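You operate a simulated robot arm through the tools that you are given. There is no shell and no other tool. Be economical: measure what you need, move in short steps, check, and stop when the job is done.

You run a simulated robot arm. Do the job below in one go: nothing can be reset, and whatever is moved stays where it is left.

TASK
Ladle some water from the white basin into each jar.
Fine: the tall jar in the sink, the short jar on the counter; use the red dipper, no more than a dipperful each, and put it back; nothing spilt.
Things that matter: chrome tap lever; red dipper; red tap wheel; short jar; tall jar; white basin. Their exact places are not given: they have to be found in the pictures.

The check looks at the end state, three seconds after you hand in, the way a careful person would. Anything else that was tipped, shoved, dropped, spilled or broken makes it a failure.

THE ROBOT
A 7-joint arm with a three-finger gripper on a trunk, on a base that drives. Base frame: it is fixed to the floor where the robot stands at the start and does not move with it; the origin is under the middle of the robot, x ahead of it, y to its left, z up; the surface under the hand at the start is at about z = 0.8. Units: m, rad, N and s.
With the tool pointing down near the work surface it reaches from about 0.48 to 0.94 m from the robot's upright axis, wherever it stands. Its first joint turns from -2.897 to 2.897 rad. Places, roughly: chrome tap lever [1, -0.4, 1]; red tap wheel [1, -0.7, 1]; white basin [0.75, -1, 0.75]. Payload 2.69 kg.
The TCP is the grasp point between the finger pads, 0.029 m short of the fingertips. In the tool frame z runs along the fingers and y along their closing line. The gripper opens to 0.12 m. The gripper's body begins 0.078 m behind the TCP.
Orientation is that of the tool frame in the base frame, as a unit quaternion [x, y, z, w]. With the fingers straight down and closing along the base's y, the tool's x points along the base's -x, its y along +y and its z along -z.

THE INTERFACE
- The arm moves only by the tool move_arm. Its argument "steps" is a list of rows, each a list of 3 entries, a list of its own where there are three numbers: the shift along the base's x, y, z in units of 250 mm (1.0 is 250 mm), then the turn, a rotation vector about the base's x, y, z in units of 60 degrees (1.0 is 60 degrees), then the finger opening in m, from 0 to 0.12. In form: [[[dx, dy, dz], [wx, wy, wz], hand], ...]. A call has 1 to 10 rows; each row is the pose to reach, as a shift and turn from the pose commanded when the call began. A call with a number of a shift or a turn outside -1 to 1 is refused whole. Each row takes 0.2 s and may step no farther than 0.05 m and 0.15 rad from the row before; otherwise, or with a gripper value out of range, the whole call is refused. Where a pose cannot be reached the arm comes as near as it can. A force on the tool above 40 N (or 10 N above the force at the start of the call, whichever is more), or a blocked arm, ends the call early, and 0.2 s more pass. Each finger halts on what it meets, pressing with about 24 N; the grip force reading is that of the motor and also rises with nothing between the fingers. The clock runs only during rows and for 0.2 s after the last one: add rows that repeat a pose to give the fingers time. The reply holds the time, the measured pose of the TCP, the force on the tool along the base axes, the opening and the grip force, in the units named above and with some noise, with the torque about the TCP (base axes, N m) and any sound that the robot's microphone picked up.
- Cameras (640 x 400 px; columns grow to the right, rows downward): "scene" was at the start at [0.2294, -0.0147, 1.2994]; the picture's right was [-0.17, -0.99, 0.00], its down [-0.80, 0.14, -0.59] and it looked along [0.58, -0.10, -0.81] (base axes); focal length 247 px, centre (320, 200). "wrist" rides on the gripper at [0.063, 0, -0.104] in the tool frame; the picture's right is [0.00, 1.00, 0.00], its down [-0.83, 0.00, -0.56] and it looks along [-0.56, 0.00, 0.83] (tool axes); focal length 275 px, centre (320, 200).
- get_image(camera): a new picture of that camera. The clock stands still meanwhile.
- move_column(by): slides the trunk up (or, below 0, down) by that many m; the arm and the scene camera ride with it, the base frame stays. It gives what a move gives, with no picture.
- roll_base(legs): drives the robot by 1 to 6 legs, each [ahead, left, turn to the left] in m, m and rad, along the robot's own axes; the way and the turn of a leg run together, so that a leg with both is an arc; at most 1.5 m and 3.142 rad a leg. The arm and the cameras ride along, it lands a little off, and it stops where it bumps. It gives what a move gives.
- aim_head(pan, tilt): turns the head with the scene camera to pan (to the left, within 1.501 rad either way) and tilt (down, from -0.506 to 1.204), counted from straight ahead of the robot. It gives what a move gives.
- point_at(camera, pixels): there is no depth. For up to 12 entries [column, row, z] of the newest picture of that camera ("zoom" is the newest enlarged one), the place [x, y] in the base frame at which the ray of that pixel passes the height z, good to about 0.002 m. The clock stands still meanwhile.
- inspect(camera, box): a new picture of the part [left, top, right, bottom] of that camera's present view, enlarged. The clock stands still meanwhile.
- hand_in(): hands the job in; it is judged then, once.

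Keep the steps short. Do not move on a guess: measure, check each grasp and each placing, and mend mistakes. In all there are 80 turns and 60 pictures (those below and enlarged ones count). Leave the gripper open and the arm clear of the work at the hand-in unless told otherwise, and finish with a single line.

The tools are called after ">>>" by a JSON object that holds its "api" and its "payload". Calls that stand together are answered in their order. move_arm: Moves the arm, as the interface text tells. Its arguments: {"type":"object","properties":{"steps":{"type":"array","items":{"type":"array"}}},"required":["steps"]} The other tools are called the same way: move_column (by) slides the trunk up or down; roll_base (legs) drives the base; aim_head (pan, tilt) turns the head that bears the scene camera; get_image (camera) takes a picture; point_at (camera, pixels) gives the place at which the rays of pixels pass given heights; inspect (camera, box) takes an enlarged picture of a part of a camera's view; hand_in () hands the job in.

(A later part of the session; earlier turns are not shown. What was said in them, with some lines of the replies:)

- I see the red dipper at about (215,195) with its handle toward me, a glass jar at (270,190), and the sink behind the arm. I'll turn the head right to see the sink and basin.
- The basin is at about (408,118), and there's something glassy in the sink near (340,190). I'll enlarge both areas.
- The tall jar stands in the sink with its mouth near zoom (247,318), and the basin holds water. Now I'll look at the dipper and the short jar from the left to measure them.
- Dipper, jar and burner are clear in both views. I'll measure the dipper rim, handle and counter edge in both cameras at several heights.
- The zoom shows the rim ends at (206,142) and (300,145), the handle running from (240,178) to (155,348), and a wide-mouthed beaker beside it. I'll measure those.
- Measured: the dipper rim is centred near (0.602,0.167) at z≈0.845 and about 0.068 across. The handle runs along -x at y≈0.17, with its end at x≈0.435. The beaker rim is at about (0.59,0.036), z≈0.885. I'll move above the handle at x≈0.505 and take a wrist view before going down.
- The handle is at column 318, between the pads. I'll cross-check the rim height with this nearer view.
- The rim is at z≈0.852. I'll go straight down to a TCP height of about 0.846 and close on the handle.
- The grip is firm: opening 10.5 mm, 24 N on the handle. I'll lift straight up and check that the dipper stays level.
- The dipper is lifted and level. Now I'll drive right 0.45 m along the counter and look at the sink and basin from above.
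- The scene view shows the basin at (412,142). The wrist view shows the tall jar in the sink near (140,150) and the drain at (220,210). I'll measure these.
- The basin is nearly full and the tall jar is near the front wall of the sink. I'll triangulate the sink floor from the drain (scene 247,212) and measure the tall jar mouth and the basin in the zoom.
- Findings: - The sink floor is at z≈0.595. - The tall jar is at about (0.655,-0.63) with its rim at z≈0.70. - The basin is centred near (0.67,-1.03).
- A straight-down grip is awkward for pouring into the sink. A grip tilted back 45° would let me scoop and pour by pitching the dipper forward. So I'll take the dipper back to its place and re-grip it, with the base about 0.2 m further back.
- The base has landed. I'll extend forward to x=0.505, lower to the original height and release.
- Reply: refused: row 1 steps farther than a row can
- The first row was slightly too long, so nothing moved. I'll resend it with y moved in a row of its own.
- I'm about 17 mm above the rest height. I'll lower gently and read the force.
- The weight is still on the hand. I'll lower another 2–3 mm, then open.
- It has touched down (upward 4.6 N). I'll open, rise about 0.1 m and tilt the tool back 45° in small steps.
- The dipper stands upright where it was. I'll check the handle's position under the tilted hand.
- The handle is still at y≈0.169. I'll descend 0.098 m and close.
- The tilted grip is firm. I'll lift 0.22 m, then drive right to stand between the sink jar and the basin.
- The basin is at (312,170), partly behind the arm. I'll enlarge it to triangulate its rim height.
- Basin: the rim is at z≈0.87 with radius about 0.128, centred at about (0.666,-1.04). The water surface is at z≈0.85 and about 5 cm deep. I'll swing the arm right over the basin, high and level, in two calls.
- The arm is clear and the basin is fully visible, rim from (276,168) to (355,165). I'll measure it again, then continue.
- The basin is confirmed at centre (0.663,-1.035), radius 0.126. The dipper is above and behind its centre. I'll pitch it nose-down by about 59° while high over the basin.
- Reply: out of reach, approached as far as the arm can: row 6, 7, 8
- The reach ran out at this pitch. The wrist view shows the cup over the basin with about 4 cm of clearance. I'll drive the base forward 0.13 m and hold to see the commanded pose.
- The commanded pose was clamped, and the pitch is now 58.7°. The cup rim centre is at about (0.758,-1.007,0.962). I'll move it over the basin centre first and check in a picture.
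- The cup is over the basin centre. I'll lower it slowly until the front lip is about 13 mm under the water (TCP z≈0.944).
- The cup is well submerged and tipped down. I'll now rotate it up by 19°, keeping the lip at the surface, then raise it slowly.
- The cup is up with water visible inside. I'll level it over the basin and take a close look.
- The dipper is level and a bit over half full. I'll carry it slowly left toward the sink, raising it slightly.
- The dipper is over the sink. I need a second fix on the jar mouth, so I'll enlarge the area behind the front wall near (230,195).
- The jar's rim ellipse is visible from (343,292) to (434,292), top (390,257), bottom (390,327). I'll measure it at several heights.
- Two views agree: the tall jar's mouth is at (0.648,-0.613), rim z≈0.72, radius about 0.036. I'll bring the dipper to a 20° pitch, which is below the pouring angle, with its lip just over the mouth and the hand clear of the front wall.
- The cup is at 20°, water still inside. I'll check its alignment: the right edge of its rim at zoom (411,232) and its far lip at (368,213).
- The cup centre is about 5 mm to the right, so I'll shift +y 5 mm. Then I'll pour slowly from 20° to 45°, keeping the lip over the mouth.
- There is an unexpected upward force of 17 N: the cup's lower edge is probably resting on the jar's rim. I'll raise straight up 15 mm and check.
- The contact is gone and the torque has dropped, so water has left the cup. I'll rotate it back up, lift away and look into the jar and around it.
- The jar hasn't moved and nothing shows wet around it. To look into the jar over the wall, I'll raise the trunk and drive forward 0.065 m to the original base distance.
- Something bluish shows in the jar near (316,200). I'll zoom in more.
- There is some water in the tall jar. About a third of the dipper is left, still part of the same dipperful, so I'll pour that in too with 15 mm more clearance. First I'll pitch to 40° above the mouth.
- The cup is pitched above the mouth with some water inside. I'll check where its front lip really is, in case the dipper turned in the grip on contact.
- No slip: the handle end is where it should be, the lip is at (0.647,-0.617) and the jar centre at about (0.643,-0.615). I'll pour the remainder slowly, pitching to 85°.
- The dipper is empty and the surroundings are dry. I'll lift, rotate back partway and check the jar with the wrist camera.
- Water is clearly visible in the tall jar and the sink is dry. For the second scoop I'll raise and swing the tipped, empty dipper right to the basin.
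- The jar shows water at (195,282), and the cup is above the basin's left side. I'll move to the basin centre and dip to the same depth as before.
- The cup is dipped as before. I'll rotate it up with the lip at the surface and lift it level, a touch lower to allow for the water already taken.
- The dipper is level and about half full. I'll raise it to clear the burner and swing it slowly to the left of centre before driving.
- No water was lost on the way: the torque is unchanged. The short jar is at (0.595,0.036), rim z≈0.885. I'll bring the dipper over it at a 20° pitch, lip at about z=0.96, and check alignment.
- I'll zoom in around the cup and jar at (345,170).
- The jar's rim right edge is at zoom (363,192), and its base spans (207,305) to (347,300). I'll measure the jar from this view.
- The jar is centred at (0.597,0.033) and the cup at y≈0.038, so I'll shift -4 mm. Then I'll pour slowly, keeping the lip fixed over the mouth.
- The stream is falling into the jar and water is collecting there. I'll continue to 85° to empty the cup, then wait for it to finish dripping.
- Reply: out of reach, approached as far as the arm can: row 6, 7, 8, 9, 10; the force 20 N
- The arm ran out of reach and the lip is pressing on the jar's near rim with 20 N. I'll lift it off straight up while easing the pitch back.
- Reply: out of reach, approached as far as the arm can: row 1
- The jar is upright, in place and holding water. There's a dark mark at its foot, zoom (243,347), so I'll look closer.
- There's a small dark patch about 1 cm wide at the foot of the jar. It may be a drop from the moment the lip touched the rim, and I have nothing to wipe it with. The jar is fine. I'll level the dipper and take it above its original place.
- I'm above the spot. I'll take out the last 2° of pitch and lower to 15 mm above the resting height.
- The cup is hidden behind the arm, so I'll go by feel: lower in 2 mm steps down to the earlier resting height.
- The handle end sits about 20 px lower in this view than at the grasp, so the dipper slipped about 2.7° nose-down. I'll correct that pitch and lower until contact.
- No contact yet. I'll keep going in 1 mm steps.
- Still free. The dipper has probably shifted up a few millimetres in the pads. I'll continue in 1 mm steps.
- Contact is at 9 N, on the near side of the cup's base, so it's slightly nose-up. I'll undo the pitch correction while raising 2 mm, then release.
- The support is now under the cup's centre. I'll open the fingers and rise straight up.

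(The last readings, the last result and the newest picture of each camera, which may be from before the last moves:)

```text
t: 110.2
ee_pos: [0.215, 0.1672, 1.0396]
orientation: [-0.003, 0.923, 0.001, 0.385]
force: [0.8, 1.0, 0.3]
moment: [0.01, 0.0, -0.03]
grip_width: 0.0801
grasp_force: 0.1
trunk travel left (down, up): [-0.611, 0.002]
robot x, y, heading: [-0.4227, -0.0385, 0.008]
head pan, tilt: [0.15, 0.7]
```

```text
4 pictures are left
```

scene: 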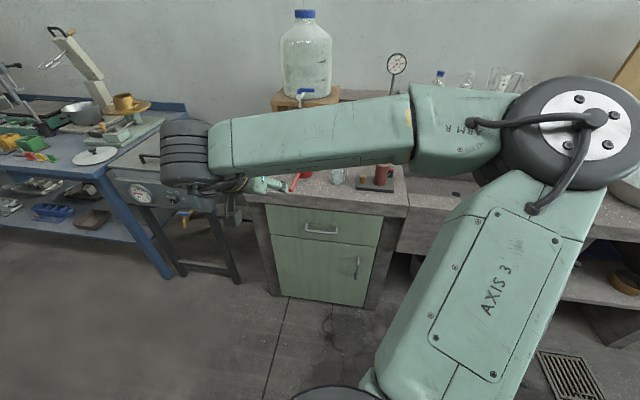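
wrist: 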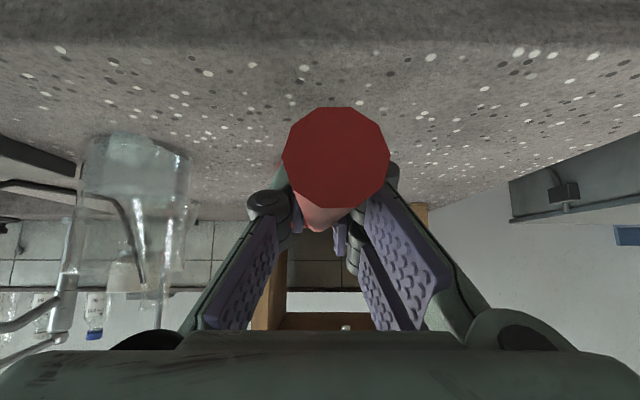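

The arm is clear. I'll use the wrist camera to check the dipper and jar.

>>> {"api": "get_image", "payload": {"camera": "wrist"}}

>>> {"api": "inspect", "payload": {"camera": "scene", "box": [230, 150, 410, 260]}}

```text
3 pictures are left
```

wrist: 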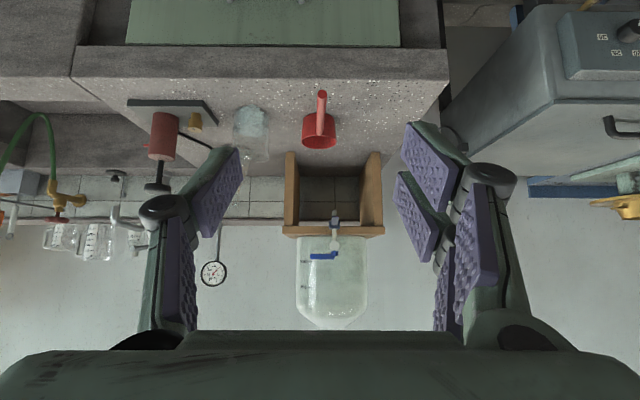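

```text
3.56 times, centred on (320, 205) of scene
```

zoom: 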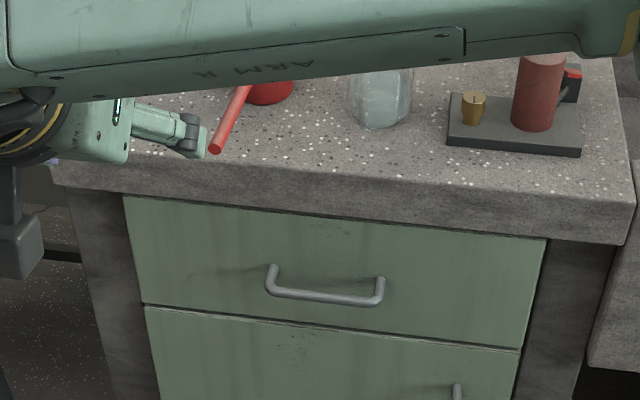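

The dipper stands upright where it was. I'll take one last close look at the counter around the jar and dipper.

>>> {"api": "inspect", "payload": {"camera": "wrist", "box": [210, 80, 360, 174]}}

```text
4.26 times, centred on (285, 127) of wrist
```

zoom: 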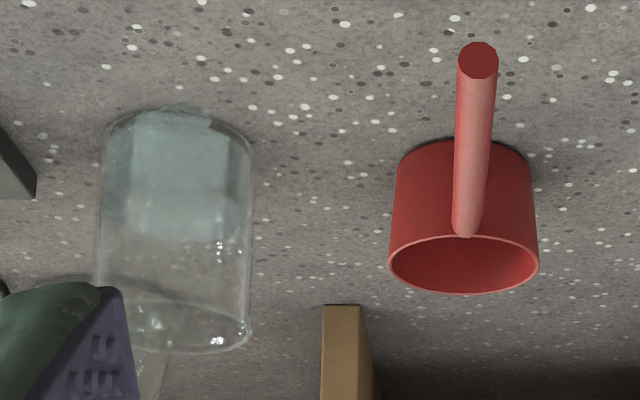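

The angular patch is joined to the water inside the jar, so it looks like a rendering edge of that water and not a puddle. The dipper is upright in its place, both jars hold water, the gripper is open and the arm is clear. I'm handing in.

>>> {"api": "hand_in", "payload": {}}

```text
The job is handed in.
```

Both jars now hold water, under one dipperful each, and the red dipper is back in its place; I saw no clear spill, though I couldn't rule out that a small patch at the short jar's foot is a drop, and the dipper touched both jar rims while pouring without tipping or visibly moving either jar.
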